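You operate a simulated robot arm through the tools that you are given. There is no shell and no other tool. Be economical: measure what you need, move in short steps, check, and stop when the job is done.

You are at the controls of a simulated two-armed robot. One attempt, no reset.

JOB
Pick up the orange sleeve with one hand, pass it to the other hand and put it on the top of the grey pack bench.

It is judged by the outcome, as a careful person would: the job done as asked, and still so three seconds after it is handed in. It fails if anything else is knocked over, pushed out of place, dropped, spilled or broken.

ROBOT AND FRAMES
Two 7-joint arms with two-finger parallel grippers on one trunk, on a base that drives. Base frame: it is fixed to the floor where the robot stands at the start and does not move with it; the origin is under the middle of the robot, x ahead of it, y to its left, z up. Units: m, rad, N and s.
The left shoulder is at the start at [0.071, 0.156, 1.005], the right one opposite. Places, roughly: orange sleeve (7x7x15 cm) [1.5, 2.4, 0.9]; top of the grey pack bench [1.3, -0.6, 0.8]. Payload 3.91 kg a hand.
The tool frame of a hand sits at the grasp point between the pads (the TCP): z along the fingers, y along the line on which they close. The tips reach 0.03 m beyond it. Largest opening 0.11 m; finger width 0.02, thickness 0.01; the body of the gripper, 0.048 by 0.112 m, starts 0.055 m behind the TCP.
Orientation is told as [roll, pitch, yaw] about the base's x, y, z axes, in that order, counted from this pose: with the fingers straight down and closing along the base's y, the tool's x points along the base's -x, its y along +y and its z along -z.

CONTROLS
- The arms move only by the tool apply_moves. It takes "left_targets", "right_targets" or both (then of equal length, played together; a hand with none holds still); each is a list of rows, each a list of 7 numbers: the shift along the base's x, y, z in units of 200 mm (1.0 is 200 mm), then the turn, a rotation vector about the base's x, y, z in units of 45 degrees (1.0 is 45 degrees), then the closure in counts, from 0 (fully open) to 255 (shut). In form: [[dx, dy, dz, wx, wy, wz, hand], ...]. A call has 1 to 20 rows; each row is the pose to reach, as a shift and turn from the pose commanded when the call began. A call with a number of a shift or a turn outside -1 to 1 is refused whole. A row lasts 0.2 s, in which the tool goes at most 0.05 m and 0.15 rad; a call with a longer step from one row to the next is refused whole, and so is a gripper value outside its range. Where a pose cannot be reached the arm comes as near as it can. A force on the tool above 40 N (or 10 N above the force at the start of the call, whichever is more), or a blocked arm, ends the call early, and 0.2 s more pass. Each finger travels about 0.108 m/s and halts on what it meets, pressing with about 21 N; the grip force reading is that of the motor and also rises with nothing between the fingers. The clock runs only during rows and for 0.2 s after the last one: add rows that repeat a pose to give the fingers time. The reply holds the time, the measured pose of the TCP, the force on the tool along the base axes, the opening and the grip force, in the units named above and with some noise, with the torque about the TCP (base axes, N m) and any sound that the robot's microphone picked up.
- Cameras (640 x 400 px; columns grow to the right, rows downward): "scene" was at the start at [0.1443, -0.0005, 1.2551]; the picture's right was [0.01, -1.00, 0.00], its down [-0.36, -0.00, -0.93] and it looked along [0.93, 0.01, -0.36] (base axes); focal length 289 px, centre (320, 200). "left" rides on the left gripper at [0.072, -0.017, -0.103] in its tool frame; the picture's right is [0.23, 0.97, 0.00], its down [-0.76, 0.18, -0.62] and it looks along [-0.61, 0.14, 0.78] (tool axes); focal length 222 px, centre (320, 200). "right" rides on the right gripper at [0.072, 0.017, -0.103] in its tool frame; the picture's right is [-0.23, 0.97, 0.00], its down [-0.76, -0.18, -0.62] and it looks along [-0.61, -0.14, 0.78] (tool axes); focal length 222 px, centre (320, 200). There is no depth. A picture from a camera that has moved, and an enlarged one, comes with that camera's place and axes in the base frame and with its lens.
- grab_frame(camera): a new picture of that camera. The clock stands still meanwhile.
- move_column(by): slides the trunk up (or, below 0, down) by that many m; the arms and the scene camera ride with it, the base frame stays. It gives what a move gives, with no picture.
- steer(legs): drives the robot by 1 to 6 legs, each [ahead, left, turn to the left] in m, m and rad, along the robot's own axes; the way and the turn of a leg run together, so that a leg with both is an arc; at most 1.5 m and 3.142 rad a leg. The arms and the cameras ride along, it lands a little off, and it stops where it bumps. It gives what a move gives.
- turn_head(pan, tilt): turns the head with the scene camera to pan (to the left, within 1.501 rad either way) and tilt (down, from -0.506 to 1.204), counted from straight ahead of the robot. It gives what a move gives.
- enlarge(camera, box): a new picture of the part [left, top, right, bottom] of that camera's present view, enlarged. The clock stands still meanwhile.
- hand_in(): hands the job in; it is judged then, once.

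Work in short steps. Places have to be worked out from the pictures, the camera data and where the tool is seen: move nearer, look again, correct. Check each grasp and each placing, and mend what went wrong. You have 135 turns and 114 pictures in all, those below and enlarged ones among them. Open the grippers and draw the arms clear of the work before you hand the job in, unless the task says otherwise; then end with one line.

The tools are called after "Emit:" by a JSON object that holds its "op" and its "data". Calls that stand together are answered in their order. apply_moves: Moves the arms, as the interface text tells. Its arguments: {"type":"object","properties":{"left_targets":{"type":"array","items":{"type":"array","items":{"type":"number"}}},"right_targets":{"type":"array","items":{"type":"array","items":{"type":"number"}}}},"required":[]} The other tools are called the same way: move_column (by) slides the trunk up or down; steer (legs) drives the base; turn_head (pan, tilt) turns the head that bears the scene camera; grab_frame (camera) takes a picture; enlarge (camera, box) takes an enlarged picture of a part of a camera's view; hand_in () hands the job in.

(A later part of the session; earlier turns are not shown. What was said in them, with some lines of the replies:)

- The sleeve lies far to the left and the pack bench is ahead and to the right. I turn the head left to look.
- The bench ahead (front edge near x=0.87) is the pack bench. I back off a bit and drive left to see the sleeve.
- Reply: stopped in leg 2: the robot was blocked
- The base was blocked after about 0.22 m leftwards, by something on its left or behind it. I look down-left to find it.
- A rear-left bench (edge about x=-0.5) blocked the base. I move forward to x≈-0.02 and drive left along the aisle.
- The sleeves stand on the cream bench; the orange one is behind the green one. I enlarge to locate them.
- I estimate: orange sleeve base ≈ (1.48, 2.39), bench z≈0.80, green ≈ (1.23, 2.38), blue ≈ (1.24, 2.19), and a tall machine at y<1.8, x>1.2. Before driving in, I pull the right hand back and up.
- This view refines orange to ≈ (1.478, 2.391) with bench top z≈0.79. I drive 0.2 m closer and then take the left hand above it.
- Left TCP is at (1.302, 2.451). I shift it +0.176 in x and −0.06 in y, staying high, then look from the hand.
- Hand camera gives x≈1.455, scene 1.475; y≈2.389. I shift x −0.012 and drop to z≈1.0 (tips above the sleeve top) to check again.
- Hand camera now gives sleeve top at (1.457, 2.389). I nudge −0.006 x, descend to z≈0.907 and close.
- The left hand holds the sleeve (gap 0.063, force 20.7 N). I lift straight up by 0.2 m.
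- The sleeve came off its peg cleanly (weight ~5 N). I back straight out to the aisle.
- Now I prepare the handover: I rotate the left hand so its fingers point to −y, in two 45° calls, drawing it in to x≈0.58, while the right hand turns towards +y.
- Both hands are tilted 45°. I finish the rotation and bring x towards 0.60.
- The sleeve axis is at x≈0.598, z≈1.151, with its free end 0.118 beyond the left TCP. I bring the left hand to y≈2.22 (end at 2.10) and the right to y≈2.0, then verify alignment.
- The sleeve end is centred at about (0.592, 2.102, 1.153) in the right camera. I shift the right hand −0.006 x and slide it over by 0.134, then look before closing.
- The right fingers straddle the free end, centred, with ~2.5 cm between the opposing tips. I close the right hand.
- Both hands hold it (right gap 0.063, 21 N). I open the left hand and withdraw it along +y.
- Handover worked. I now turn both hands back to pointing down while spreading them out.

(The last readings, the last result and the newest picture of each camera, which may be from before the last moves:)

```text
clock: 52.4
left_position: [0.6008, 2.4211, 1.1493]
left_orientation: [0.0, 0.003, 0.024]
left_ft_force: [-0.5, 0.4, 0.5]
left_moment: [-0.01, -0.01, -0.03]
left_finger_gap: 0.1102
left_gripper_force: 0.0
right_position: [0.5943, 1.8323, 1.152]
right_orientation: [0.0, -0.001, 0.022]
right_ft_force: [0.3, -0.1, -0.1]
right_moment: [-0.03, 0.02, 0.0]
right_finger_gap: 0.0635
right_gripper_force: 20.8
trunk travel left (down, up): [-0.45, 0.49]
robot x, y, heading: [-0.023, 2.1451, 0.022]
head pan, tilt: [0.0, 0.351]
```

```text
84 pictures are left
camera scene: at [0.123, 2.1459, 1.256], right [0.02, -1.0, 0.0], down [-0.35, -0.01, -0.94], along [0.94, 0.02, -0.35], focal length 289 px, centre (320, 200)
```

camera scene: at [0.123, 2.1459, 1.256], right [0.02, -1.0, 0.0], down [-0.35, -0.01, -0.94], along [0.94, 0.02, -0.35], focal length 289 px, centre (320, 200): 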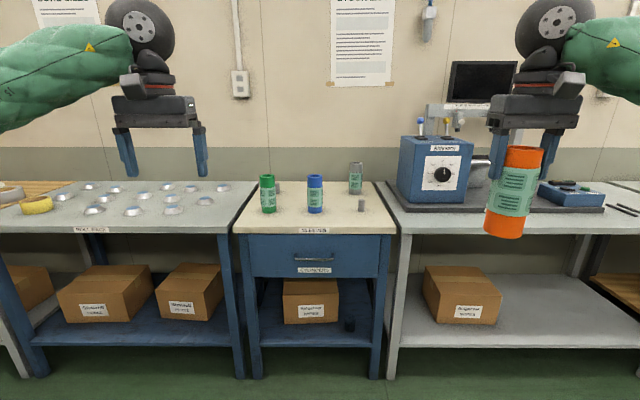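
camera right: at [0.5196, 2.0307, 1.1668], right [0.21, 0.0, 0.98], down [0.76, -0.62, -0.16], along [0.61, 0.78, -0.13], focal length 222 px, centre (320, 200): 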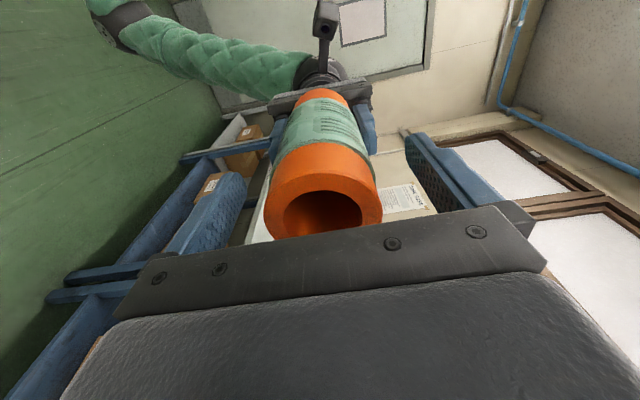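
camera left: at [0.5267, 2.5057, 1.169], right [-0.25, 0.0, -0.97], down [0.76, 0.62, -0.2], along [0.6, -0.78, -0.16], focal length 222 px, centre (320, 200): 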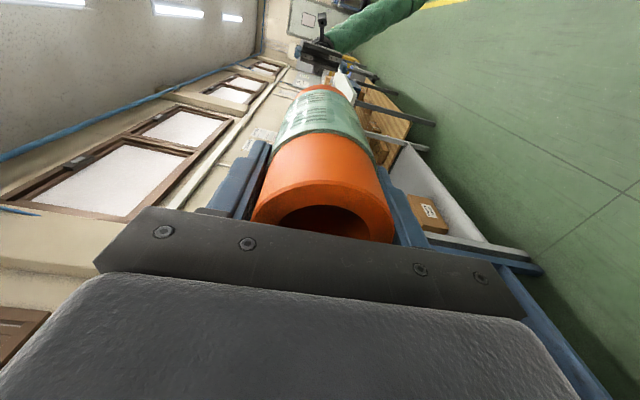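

The right hand holds the sleeve upright. I drive right along the aisle to y≈−0.3.

Emit:
{"op": "steer", "data": {"legs": [[0, 0, -0.023], [0, -1.2, 0], [0, -1.2, 0]]}}

Emit:
{"op": "turn_head", "data": {"pan": -0.3, "tilt": 0.45}}

Emit:
{"op": "grab_frame", "data": {"camera": "scene"}}

```text
clock: 64.3
left_position: [0.6359, 0.0423, 1.15]
left_orientation: [-0.001, 0.0, 0.007]
left_ft_force: [-1.0, -0.7, 0.0]
left_moment: [0.06, 0.02, -0.04]
left_finger_gap: 0.1099
left_gripper_force: 0.0
right_position: [0.6191, -0.5475, 1.1519]
right_orientation: [0.0, 0.0, 0.006]
right_ft_force: [0.9, -0.3, 0.4]
right_moment: [-0.03, 0.02, 0.02]
right_finger_gap: 0.0633
right_gripper_force: 20.8
trunk travel left (down, up): [-0.45, 0.49]
robot x, y, heading: [0.0104, -0.2275, 0.003]
head pan, tilt: [0.0, 0.351]
```

```text
clock: 65.1
left_position: [0.636, 0.0418, 1.1513]
left_orientation: [-0.001, 0.0, 0.009]
left_ft_force: [-0.6, -0.3, 0.7]
left_moment: [-0.01, 0.0, 0.02]
left_finger_gap: 0.11
left_gripper_force: 0.1
right_position: [0.6182, -0.5469, 1.1533]
right_orientation: [-0.001, -0.001, 0.007]
right_ft_force: [0.8, -0.4, 0.8]
right_moment: [0.03, 0.01, -0.02]
right_finger_gap: 0.0634
right_gripper_force: 20.7
trunk travel left (down, up): [-0.45, 0.49]
robot x, y, heading: [0.0053, -0.2281, 0.009]
head pan, tilt: [-0.3, 0.45]
```

```text
83 pictures are left
camera scene: at [0.1476, -0.2535, 1.2472], right [-0.29, -0.96, 0.0], down [-0.42, 0.13, -0.9], along [0.86, -0.26, -0.44], focal length 289 px, centre (320, 200)
```

scene: 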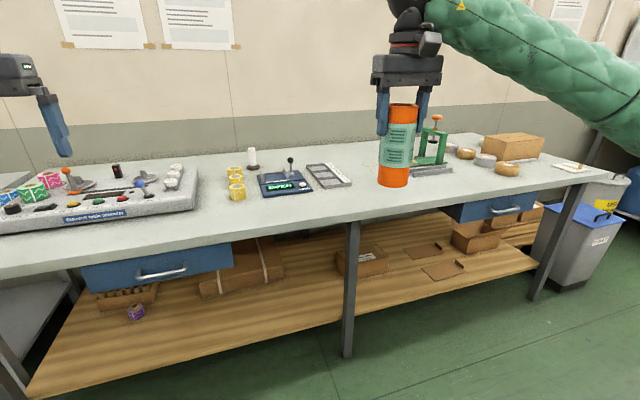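

There is a clear patch on the pack bench between the tray (ends y≈−0.69) and the green press (starts y≈−0.99), front edge x≈0.87. Target ≈ (1.02, −0.81); I drive right 0.25 m and ahead 0.33 m.

Emit:
{"op": "steer", "data": {"legs": [[0, -0.25, 0], [0.33, 0, 0]]}}

Emit:
{"op": "turn_head", "data": {"pan": -0.4, "tilt": 0.5}}

Emit:
{"op": "grab_frame", "data": {"camera": "scene"}}

Emit:
{"op": "grab_frame", "data": {"camera": "right"}}

```text
clock: 68.7
left_position: [0.9695, -0.2009, 1.1504]
left_orientation: [0.0, 0.004, 0.008]
left_ft_force: [-0.3, 0.2, -0.1]
left_moment: [-0.01, 0.05, 0.03]
left_finger_gap: 0.1102
left_gripper_force: 0.1
right_position: [0.9539, -0.7875, 1.152]
right_orientation: [-0.001, 0.001, 0.007]
right_ft_force: [0.0, 0.2, -0.4]
right_moment: [-0.02, 0.02, 0.01]
right_finger_gap: 0.0636
right_gripper_force: 21.5
trunk travel left (down, up): [-0.45, 0.49]
robot x, y, heading: [0.3402, -0.4695, 0.011]
head pan, tilt: [-0.3, 0.45]
```

```text
clock: 69.4
left_position: [0.9687, -0.2006, 1.1506]
left_orientation: [0.0, 0.002, 0.007]
left_ft_force: [-0.4, -0.1, 0.1]
left_moment: [-0.01, -0.02, 0.0]
left_finger_gap: 0.1101
left_gripper_force: 0.1
right_position: [0.9523, -0.7879, 1.1523]
right_orientation: [0.002, -0.002, 0.006]
right_ft_force: [-0.3, 0.5, 0.0]
right_moment: [0.01, 0.01, -0.03]
right_finger_gap: 0.0633
right_gripper_force: 21.0
trunk travel left (down, up): [-0.45, 0.49]
robot x, y, heading: [0.3428, -0.4662, 0.012]
head pan, tilt: [-0.4, 0.499]
```

```text
82 pictures are left
camera scene: at [0.4772, -0.5037, 1.2427], right [-0.38, -0.92, 0.0], down [-0.44, 0.18, -0.88], along [0.81, -0.33, -0.48], focal length 289 px, centre (320, 200)
```

scene: 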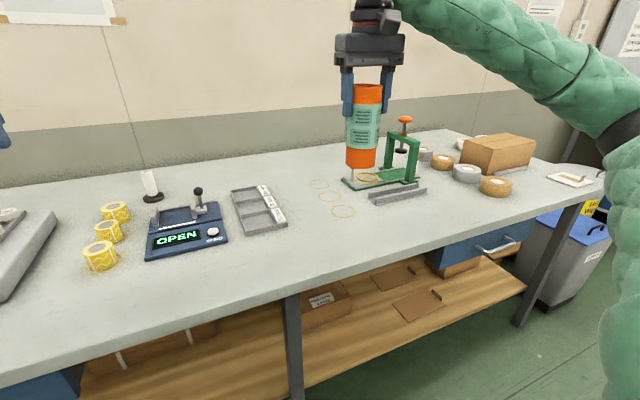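

```text
81 pictures are left
camera right: at [0.8786, -0.7728, 1.256], right [0.22, 0.98, 0.0], down [0.76, -0.17, 0.62], along [0.61, -0.14, -0.78], focal length 222 px, centre (320, 200)
```

right: 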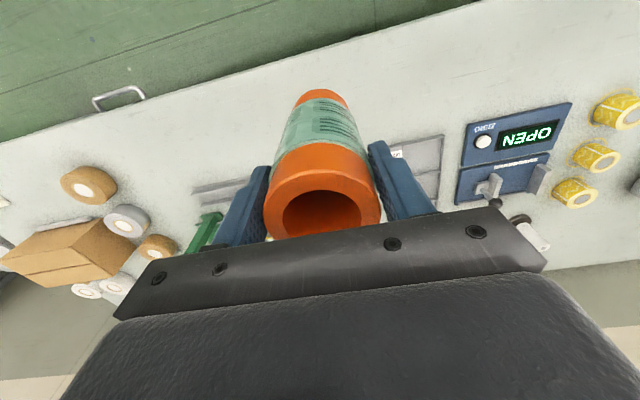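

Clear spot at (1.0, −0.79). I move +0.05 in x and descend to TCP z≈0.94 (sleeve bottom ≈0.82), then look.

Emit:
{"op": "apply_moves", "data": {"right_targets": [[0.24, 0, 0, 0, 0, 0, 255], [0.24, 0, -0.22, 0, 0, 0, 255], [0.24, 0, -0.44, 0, 0, 0, 255], [0.24, 0, -0.66, 0, 0, 0, 255], [0.24, 0, -0.86, 0, 0, 0, 255], [0.24, 0, -1.0, 0, 0, 0, 255], [0.24, 0, -1.0, 0, 0, 0, 255]]}}

Emit:
{"op": "enlarge", "data": {"camera": "scene", "box": [260, 80, 460, 280]}}

```text
clock: 71.0
left_position: [0.9689, -0.2019, 1.1512]
left_orientation: [0.0, 0.0, 0.009]
left_ft_force: [0.5, 0.0, 0.9]
left_moment: [0.03, 0.03, -0.01]
left_finger_gap: 0.11
left_gripper_force: 0.1
right_position: [1.0009, -0.7887, 0.9536]
right_orientation: [0.0, -0.001, 0.006]
right_ft_force: [0.5, 0.0, -1.0]
right_moment: [0.02, 0.01, 0.04]
right_finger_gap: 0.0635
right_gripper_force: 20.9
trunk travel left (down, up): [-0.45, 0.49]
robot x, y, heading: [0.338, -0.4706, 0.008]
head pan, tilt: [-0.4, 0.499]
```

```text
2.00 times, centred on (360, 180) of scene
camera zoom: at [0.4773, -0.5036, 1.2427], right [-0.38, -0.92, 0.0], down [-0.44, 0.18, -0.88], along [0.81, -0.33, -0.48], focal length 579 px, centre (240, 240)
```

zoom: 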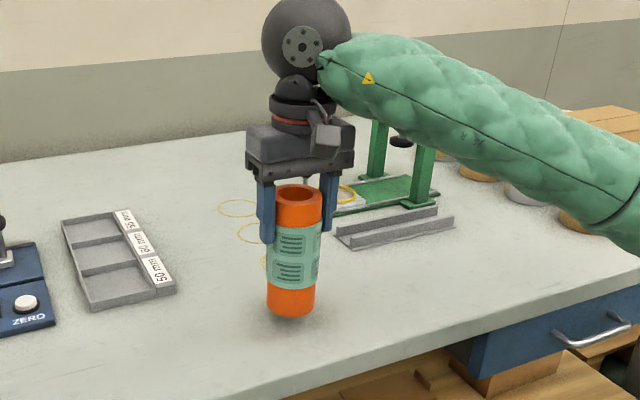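

Sleeve is just above a clear patch. I lower in small steps to TCP z≈0.917 and read the force.

Emit:
{"op": "apply_moves", "data": {"right_targets": [[0, 0, -0.06, 0, 0, 0, 255], [0, 0, -0.1, 0, 0, 0, 255], [0, 0, -0.14, 0, 0, 0, 255], [0, 0, -0.18, 0, 0, 0, 255], [0, 0, -0.18, 0, 0, 0, 255]]}}

Emit:
{"op": "enlarge", "data": {"camera": "scene", "box": [260, 80, 460, 280]}}

```text
clock: 72.2
left_position: [0.9678, -0.1986, 1.1514]
left_orientation: [0.0, -0.002, 0.007]
left_ft_force: [0.4, 0.0, 0.3]
left_moment: [-0.02, 0.03, 0.01]
left_finger_gap: 0.11
left_gripper_force: 0.1
right_position: [1.0001, -0.7872, 0.9176]
right_orientation: [-0.001, -0.004, 0.007]
right_ft_force: [1.2, 1.1, 40.7]
right_moment: [-0.41, -0.23, 0.02]
right_finger_gap: 0.0628
right_gripper_force: 17.3
trunk travel left (down, up): [-0.45, 0.49]
robot x, y, heading: [0.342, -0.4698, 0.009]
head pan, tilt: [-0.4, 0.499]
```

```text
2.00 times, centred on (360, 180) of scene
camera zoom: at [0.4759, -0.5029, 1.243], right [-0.38, -0.92, 0.0], down [-0.44, 0.18, -0.88], along [0.81, -0.34, -0.48], focal length 579 px, centre (240, 240)
```

zoom: 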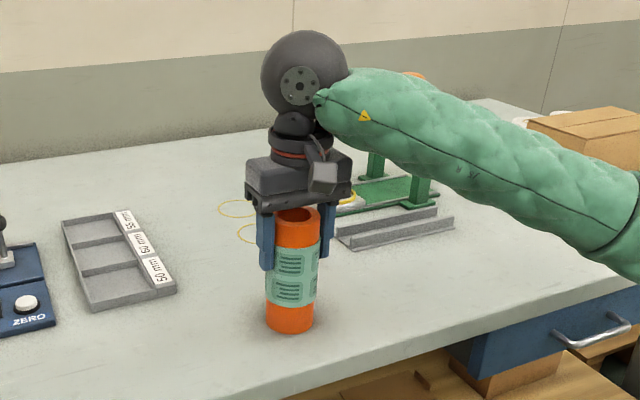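

The sleeve is on the bench, pressing with ~40 N. I ease up 3 mm to relieve the pressure.

Emit:
{"op": "apply_moves", "data": {"right_targets": [[0, 0, 0.01, 0, 0, 0, 255], [0, 0, 0.015, 0, 0, 0, 255], [0, 0, 0.015, 0, 0, 0, 255]]}}

```text
clock: 73.0
left_position: [0.9686, -0.2022, 1.15]
left_orientation: [-0.001, 0.0, 0.007]
left_ft_force: [-0.3, -0.6, 0.4]
left_moment: [-0.01, -0.02, 0.03]
left_finger_gap: 0.1102
left_gripper_force: 0.0
right_position: [1.0004, -0.7881, 0.9177]
right_orientation: [0.001, 0.001, 0.007]
right_ft_force: [0.4, -0.8, -4.8]
right_moment: [0.02, 0.02, 0.01]
right_finger_gap: 0.0633
right_gripper_force: 20.9
trunk travel left (down, up): [-0.45, 0.49]
robot x, y, heading: [0.342, -0.4695, 0.009]
head pan, tilt: [-0.4, 0.499]
```

It now reads −4.8 N (weight), so the sleeve is at most a couple of mm off. I lower 2.5 mm and open gently, holding still.

Emit:
{"op": "apply_moves", "data": {"right_targets": [[0, 0, -0.006, 0, 0, 0, 255], [0, 0, -0.012, 0, 0, 0, 255], [0, 0, -0.012, 0, 0, 0, 255]]}}

```text
clock: 73.8
left_position: [0.9677, -0.1999, 1.151]
left_orientation: [-0.001, 0.0, 0.006]
left_ft_force: [-0.4, 0.4, 0.7]
left_moment: [0.02, -0.02, -0.05]
left_finger_gap: 0.11
left_gripper_force: 0.0
right_position: [1.0012, -0.7883, 0.9181]
right_orientation: [0.0, -0.003, 0.006]
right_ft_force: [1.3, -2.0, 11.6]
right_moment: [-0.38, 0.25, 0.1]
right_finger_gap: 0.0633
right_gripper_force: 20.5
trunk travel left (down, up): [-0.45, 0.49]
robot x, y, heading: [0.3393, -0.4699, 0.009]
head pan, tilt: [-0.4, 0.499]
```

Contact again at a light ~12 N: it is seated. I open the right hand and rise.

Emit:
{"op": "apply_moves", "data": {"right_targets": [[0, 0, 0, 0, 0, 0, 80], [0, 0, 0, 0, 0, 0, 40], [0, 0, 0, 0, 0, 0, 0], [0, 0, 0, 0, 0, 0, 0], [0, 0, 0, 0, 0, 0, 0]]}}

Emit:
{"op": "enlarge", "data": {"camera": "scene", "box": [260, 80, 460, 280]}}

```text
clock: 75.0
left_position: [0.9686, -0.2003, 1.1514]
left_orientation: [0.001, 0.001, 0.008]
left_ft_force: [0.3, 0.2, 0.4]
left_moment: [0.0, 0.0, 0.0]
left_finger_gap: 0.1101
left_gripper_force: 0.0
right_position: [1.0008, -0.7878, 0.9172]
right_orientation: [0.0, -0.002, 0.009]
right_ft_force: [1.2, -1.5, -0.1]
right_moment: [0.02, 0.02, 0.02]
right_finger_gap: 0.11
right_gripper_force: 0.0
trunk travel left (down, up): [-0.45, 0.49]
robot x, y, heading: [0.343, -0.4687, 0.012]
head pan, tilt: [-0.4, 0.499]
```

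```text
2.00 times, centred on (360, 180) of scene
camera zoom: at [0.4772, -0.5036, 1.2427], right [-0.38, -0.92, 0.0], down [-0.44, 0.18, -0.88], along [0.81, -0.33, -0.48], focal length 579 px, centre (240, 240)
```

zoom: 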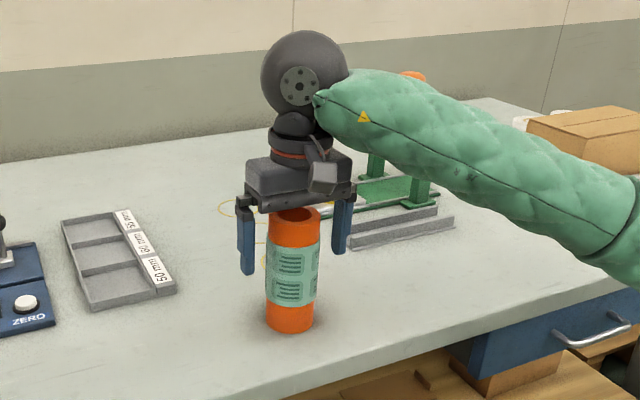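

The sleeve stands free. I raise the hand straight up, then back the robot away.

Emit:
{"op": "apply_moves", "data": {"right_targets": [[0, 0, 0.15, 0, 0, 0, 0], [0, 0, 0.35, 0, 0, 0, 0], [0, 0, 0.58, 0, 0, 0, 0], [0, 0, 0.8, 0, 0, 0, 0], [0, 0, 1.0, 0, 0, 0, 0], [0, 0, 1.0, 0, 0, 0, 0]]}}

Emit:
{"op": "steer", "data": {"legs": [[-0.35, 0, 0]]}}

Emit:
{"op": "grab_frame", "data": {"camera": "scene"}}

```text
clock: 76.4
left_position: [0.9703, -0.2014, 1.1508]
left_orientation: [0.0, 0.0, 0.007]
left_ft_force: [0.1, 0.6, -0.5]
left_moment: [0.03, -0.01, 0.0]
left_finger_gap: 0.1097
left_gripper_force: 0.0
right_position: [1.0024, -0.7895, 1.1166]
right_orientation: [-0.001, -0.001, 0.006]
right_ft_force: [-0.6, -1.0, 0.4]
right_moment: [-0.01, 0.0, 0.01]
right_finger_gap: 0.1098
right_gripper_force: 0.0
trunk travel left (down, up): [-0.45, 0.49]
robot x, y, heading: [0.3429, -0.467, 0.006]
head pan, tilt: [-0.4, 0.499]
```

```text
clock: 78.7
left_position: [0.613, -0.2063, 1.1522]
left_orientation: [-0.001, -0.002, 0.001]
left_ft_force: [-0.8, -0.5, -0.5]
left_moment: [0.01, 0.0, 0.04]
left_finger_gap: 0.1099
left_gripper_force: 0.0
right_position: [0.6423, -0.7935, 1.1177]
right_orientation: [0.001, -0.002, 0.003]
right_ft_force: [0.0, 0.3, 0.7]
right_moment: [-0.02, -0.02, -0.01]
right_finger_gap: 0.1103
right_gripper_force: 0.1
trunk travel left (down, up): [-0.45, 0.49]
robot x, y, heading: [-0.0136, -0.4718, -0.001]
head pan, tilt: [-0.4, 0.499]
```

```text
77 pictures are left
camera scene: at [0.1192, -0.5063, 1.2429], right [-0.39, -0.92, 0.0], down [-0.44, 0.19, -0.88], along [0.81, -0.34, -0.48], focal length 289 px, centre (320, 200)
```

scene: 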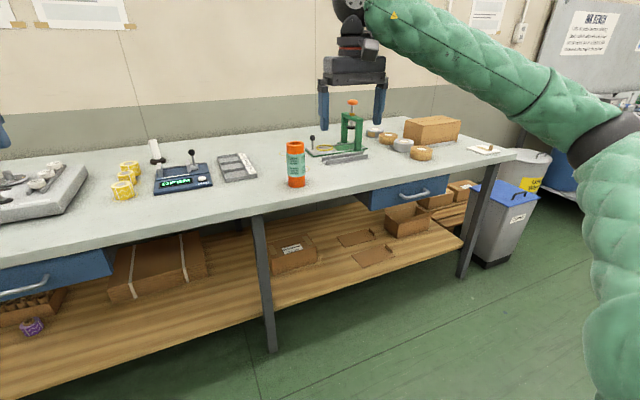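

The sleeve stands upright on the pack bench, both hands are open and clear, and nothing else has moved. I hand the job in.

Emit:
{"op": "hand_in", "data": {}}

```text
The job is handed in.
```

The orange sleeve was picked up with the left hand, passed to the right, and now stands upright on the grey pack bench, turned end for end by the handover; nothing else was moved, though the base bumped to a stop near the rear-left bench once early on.
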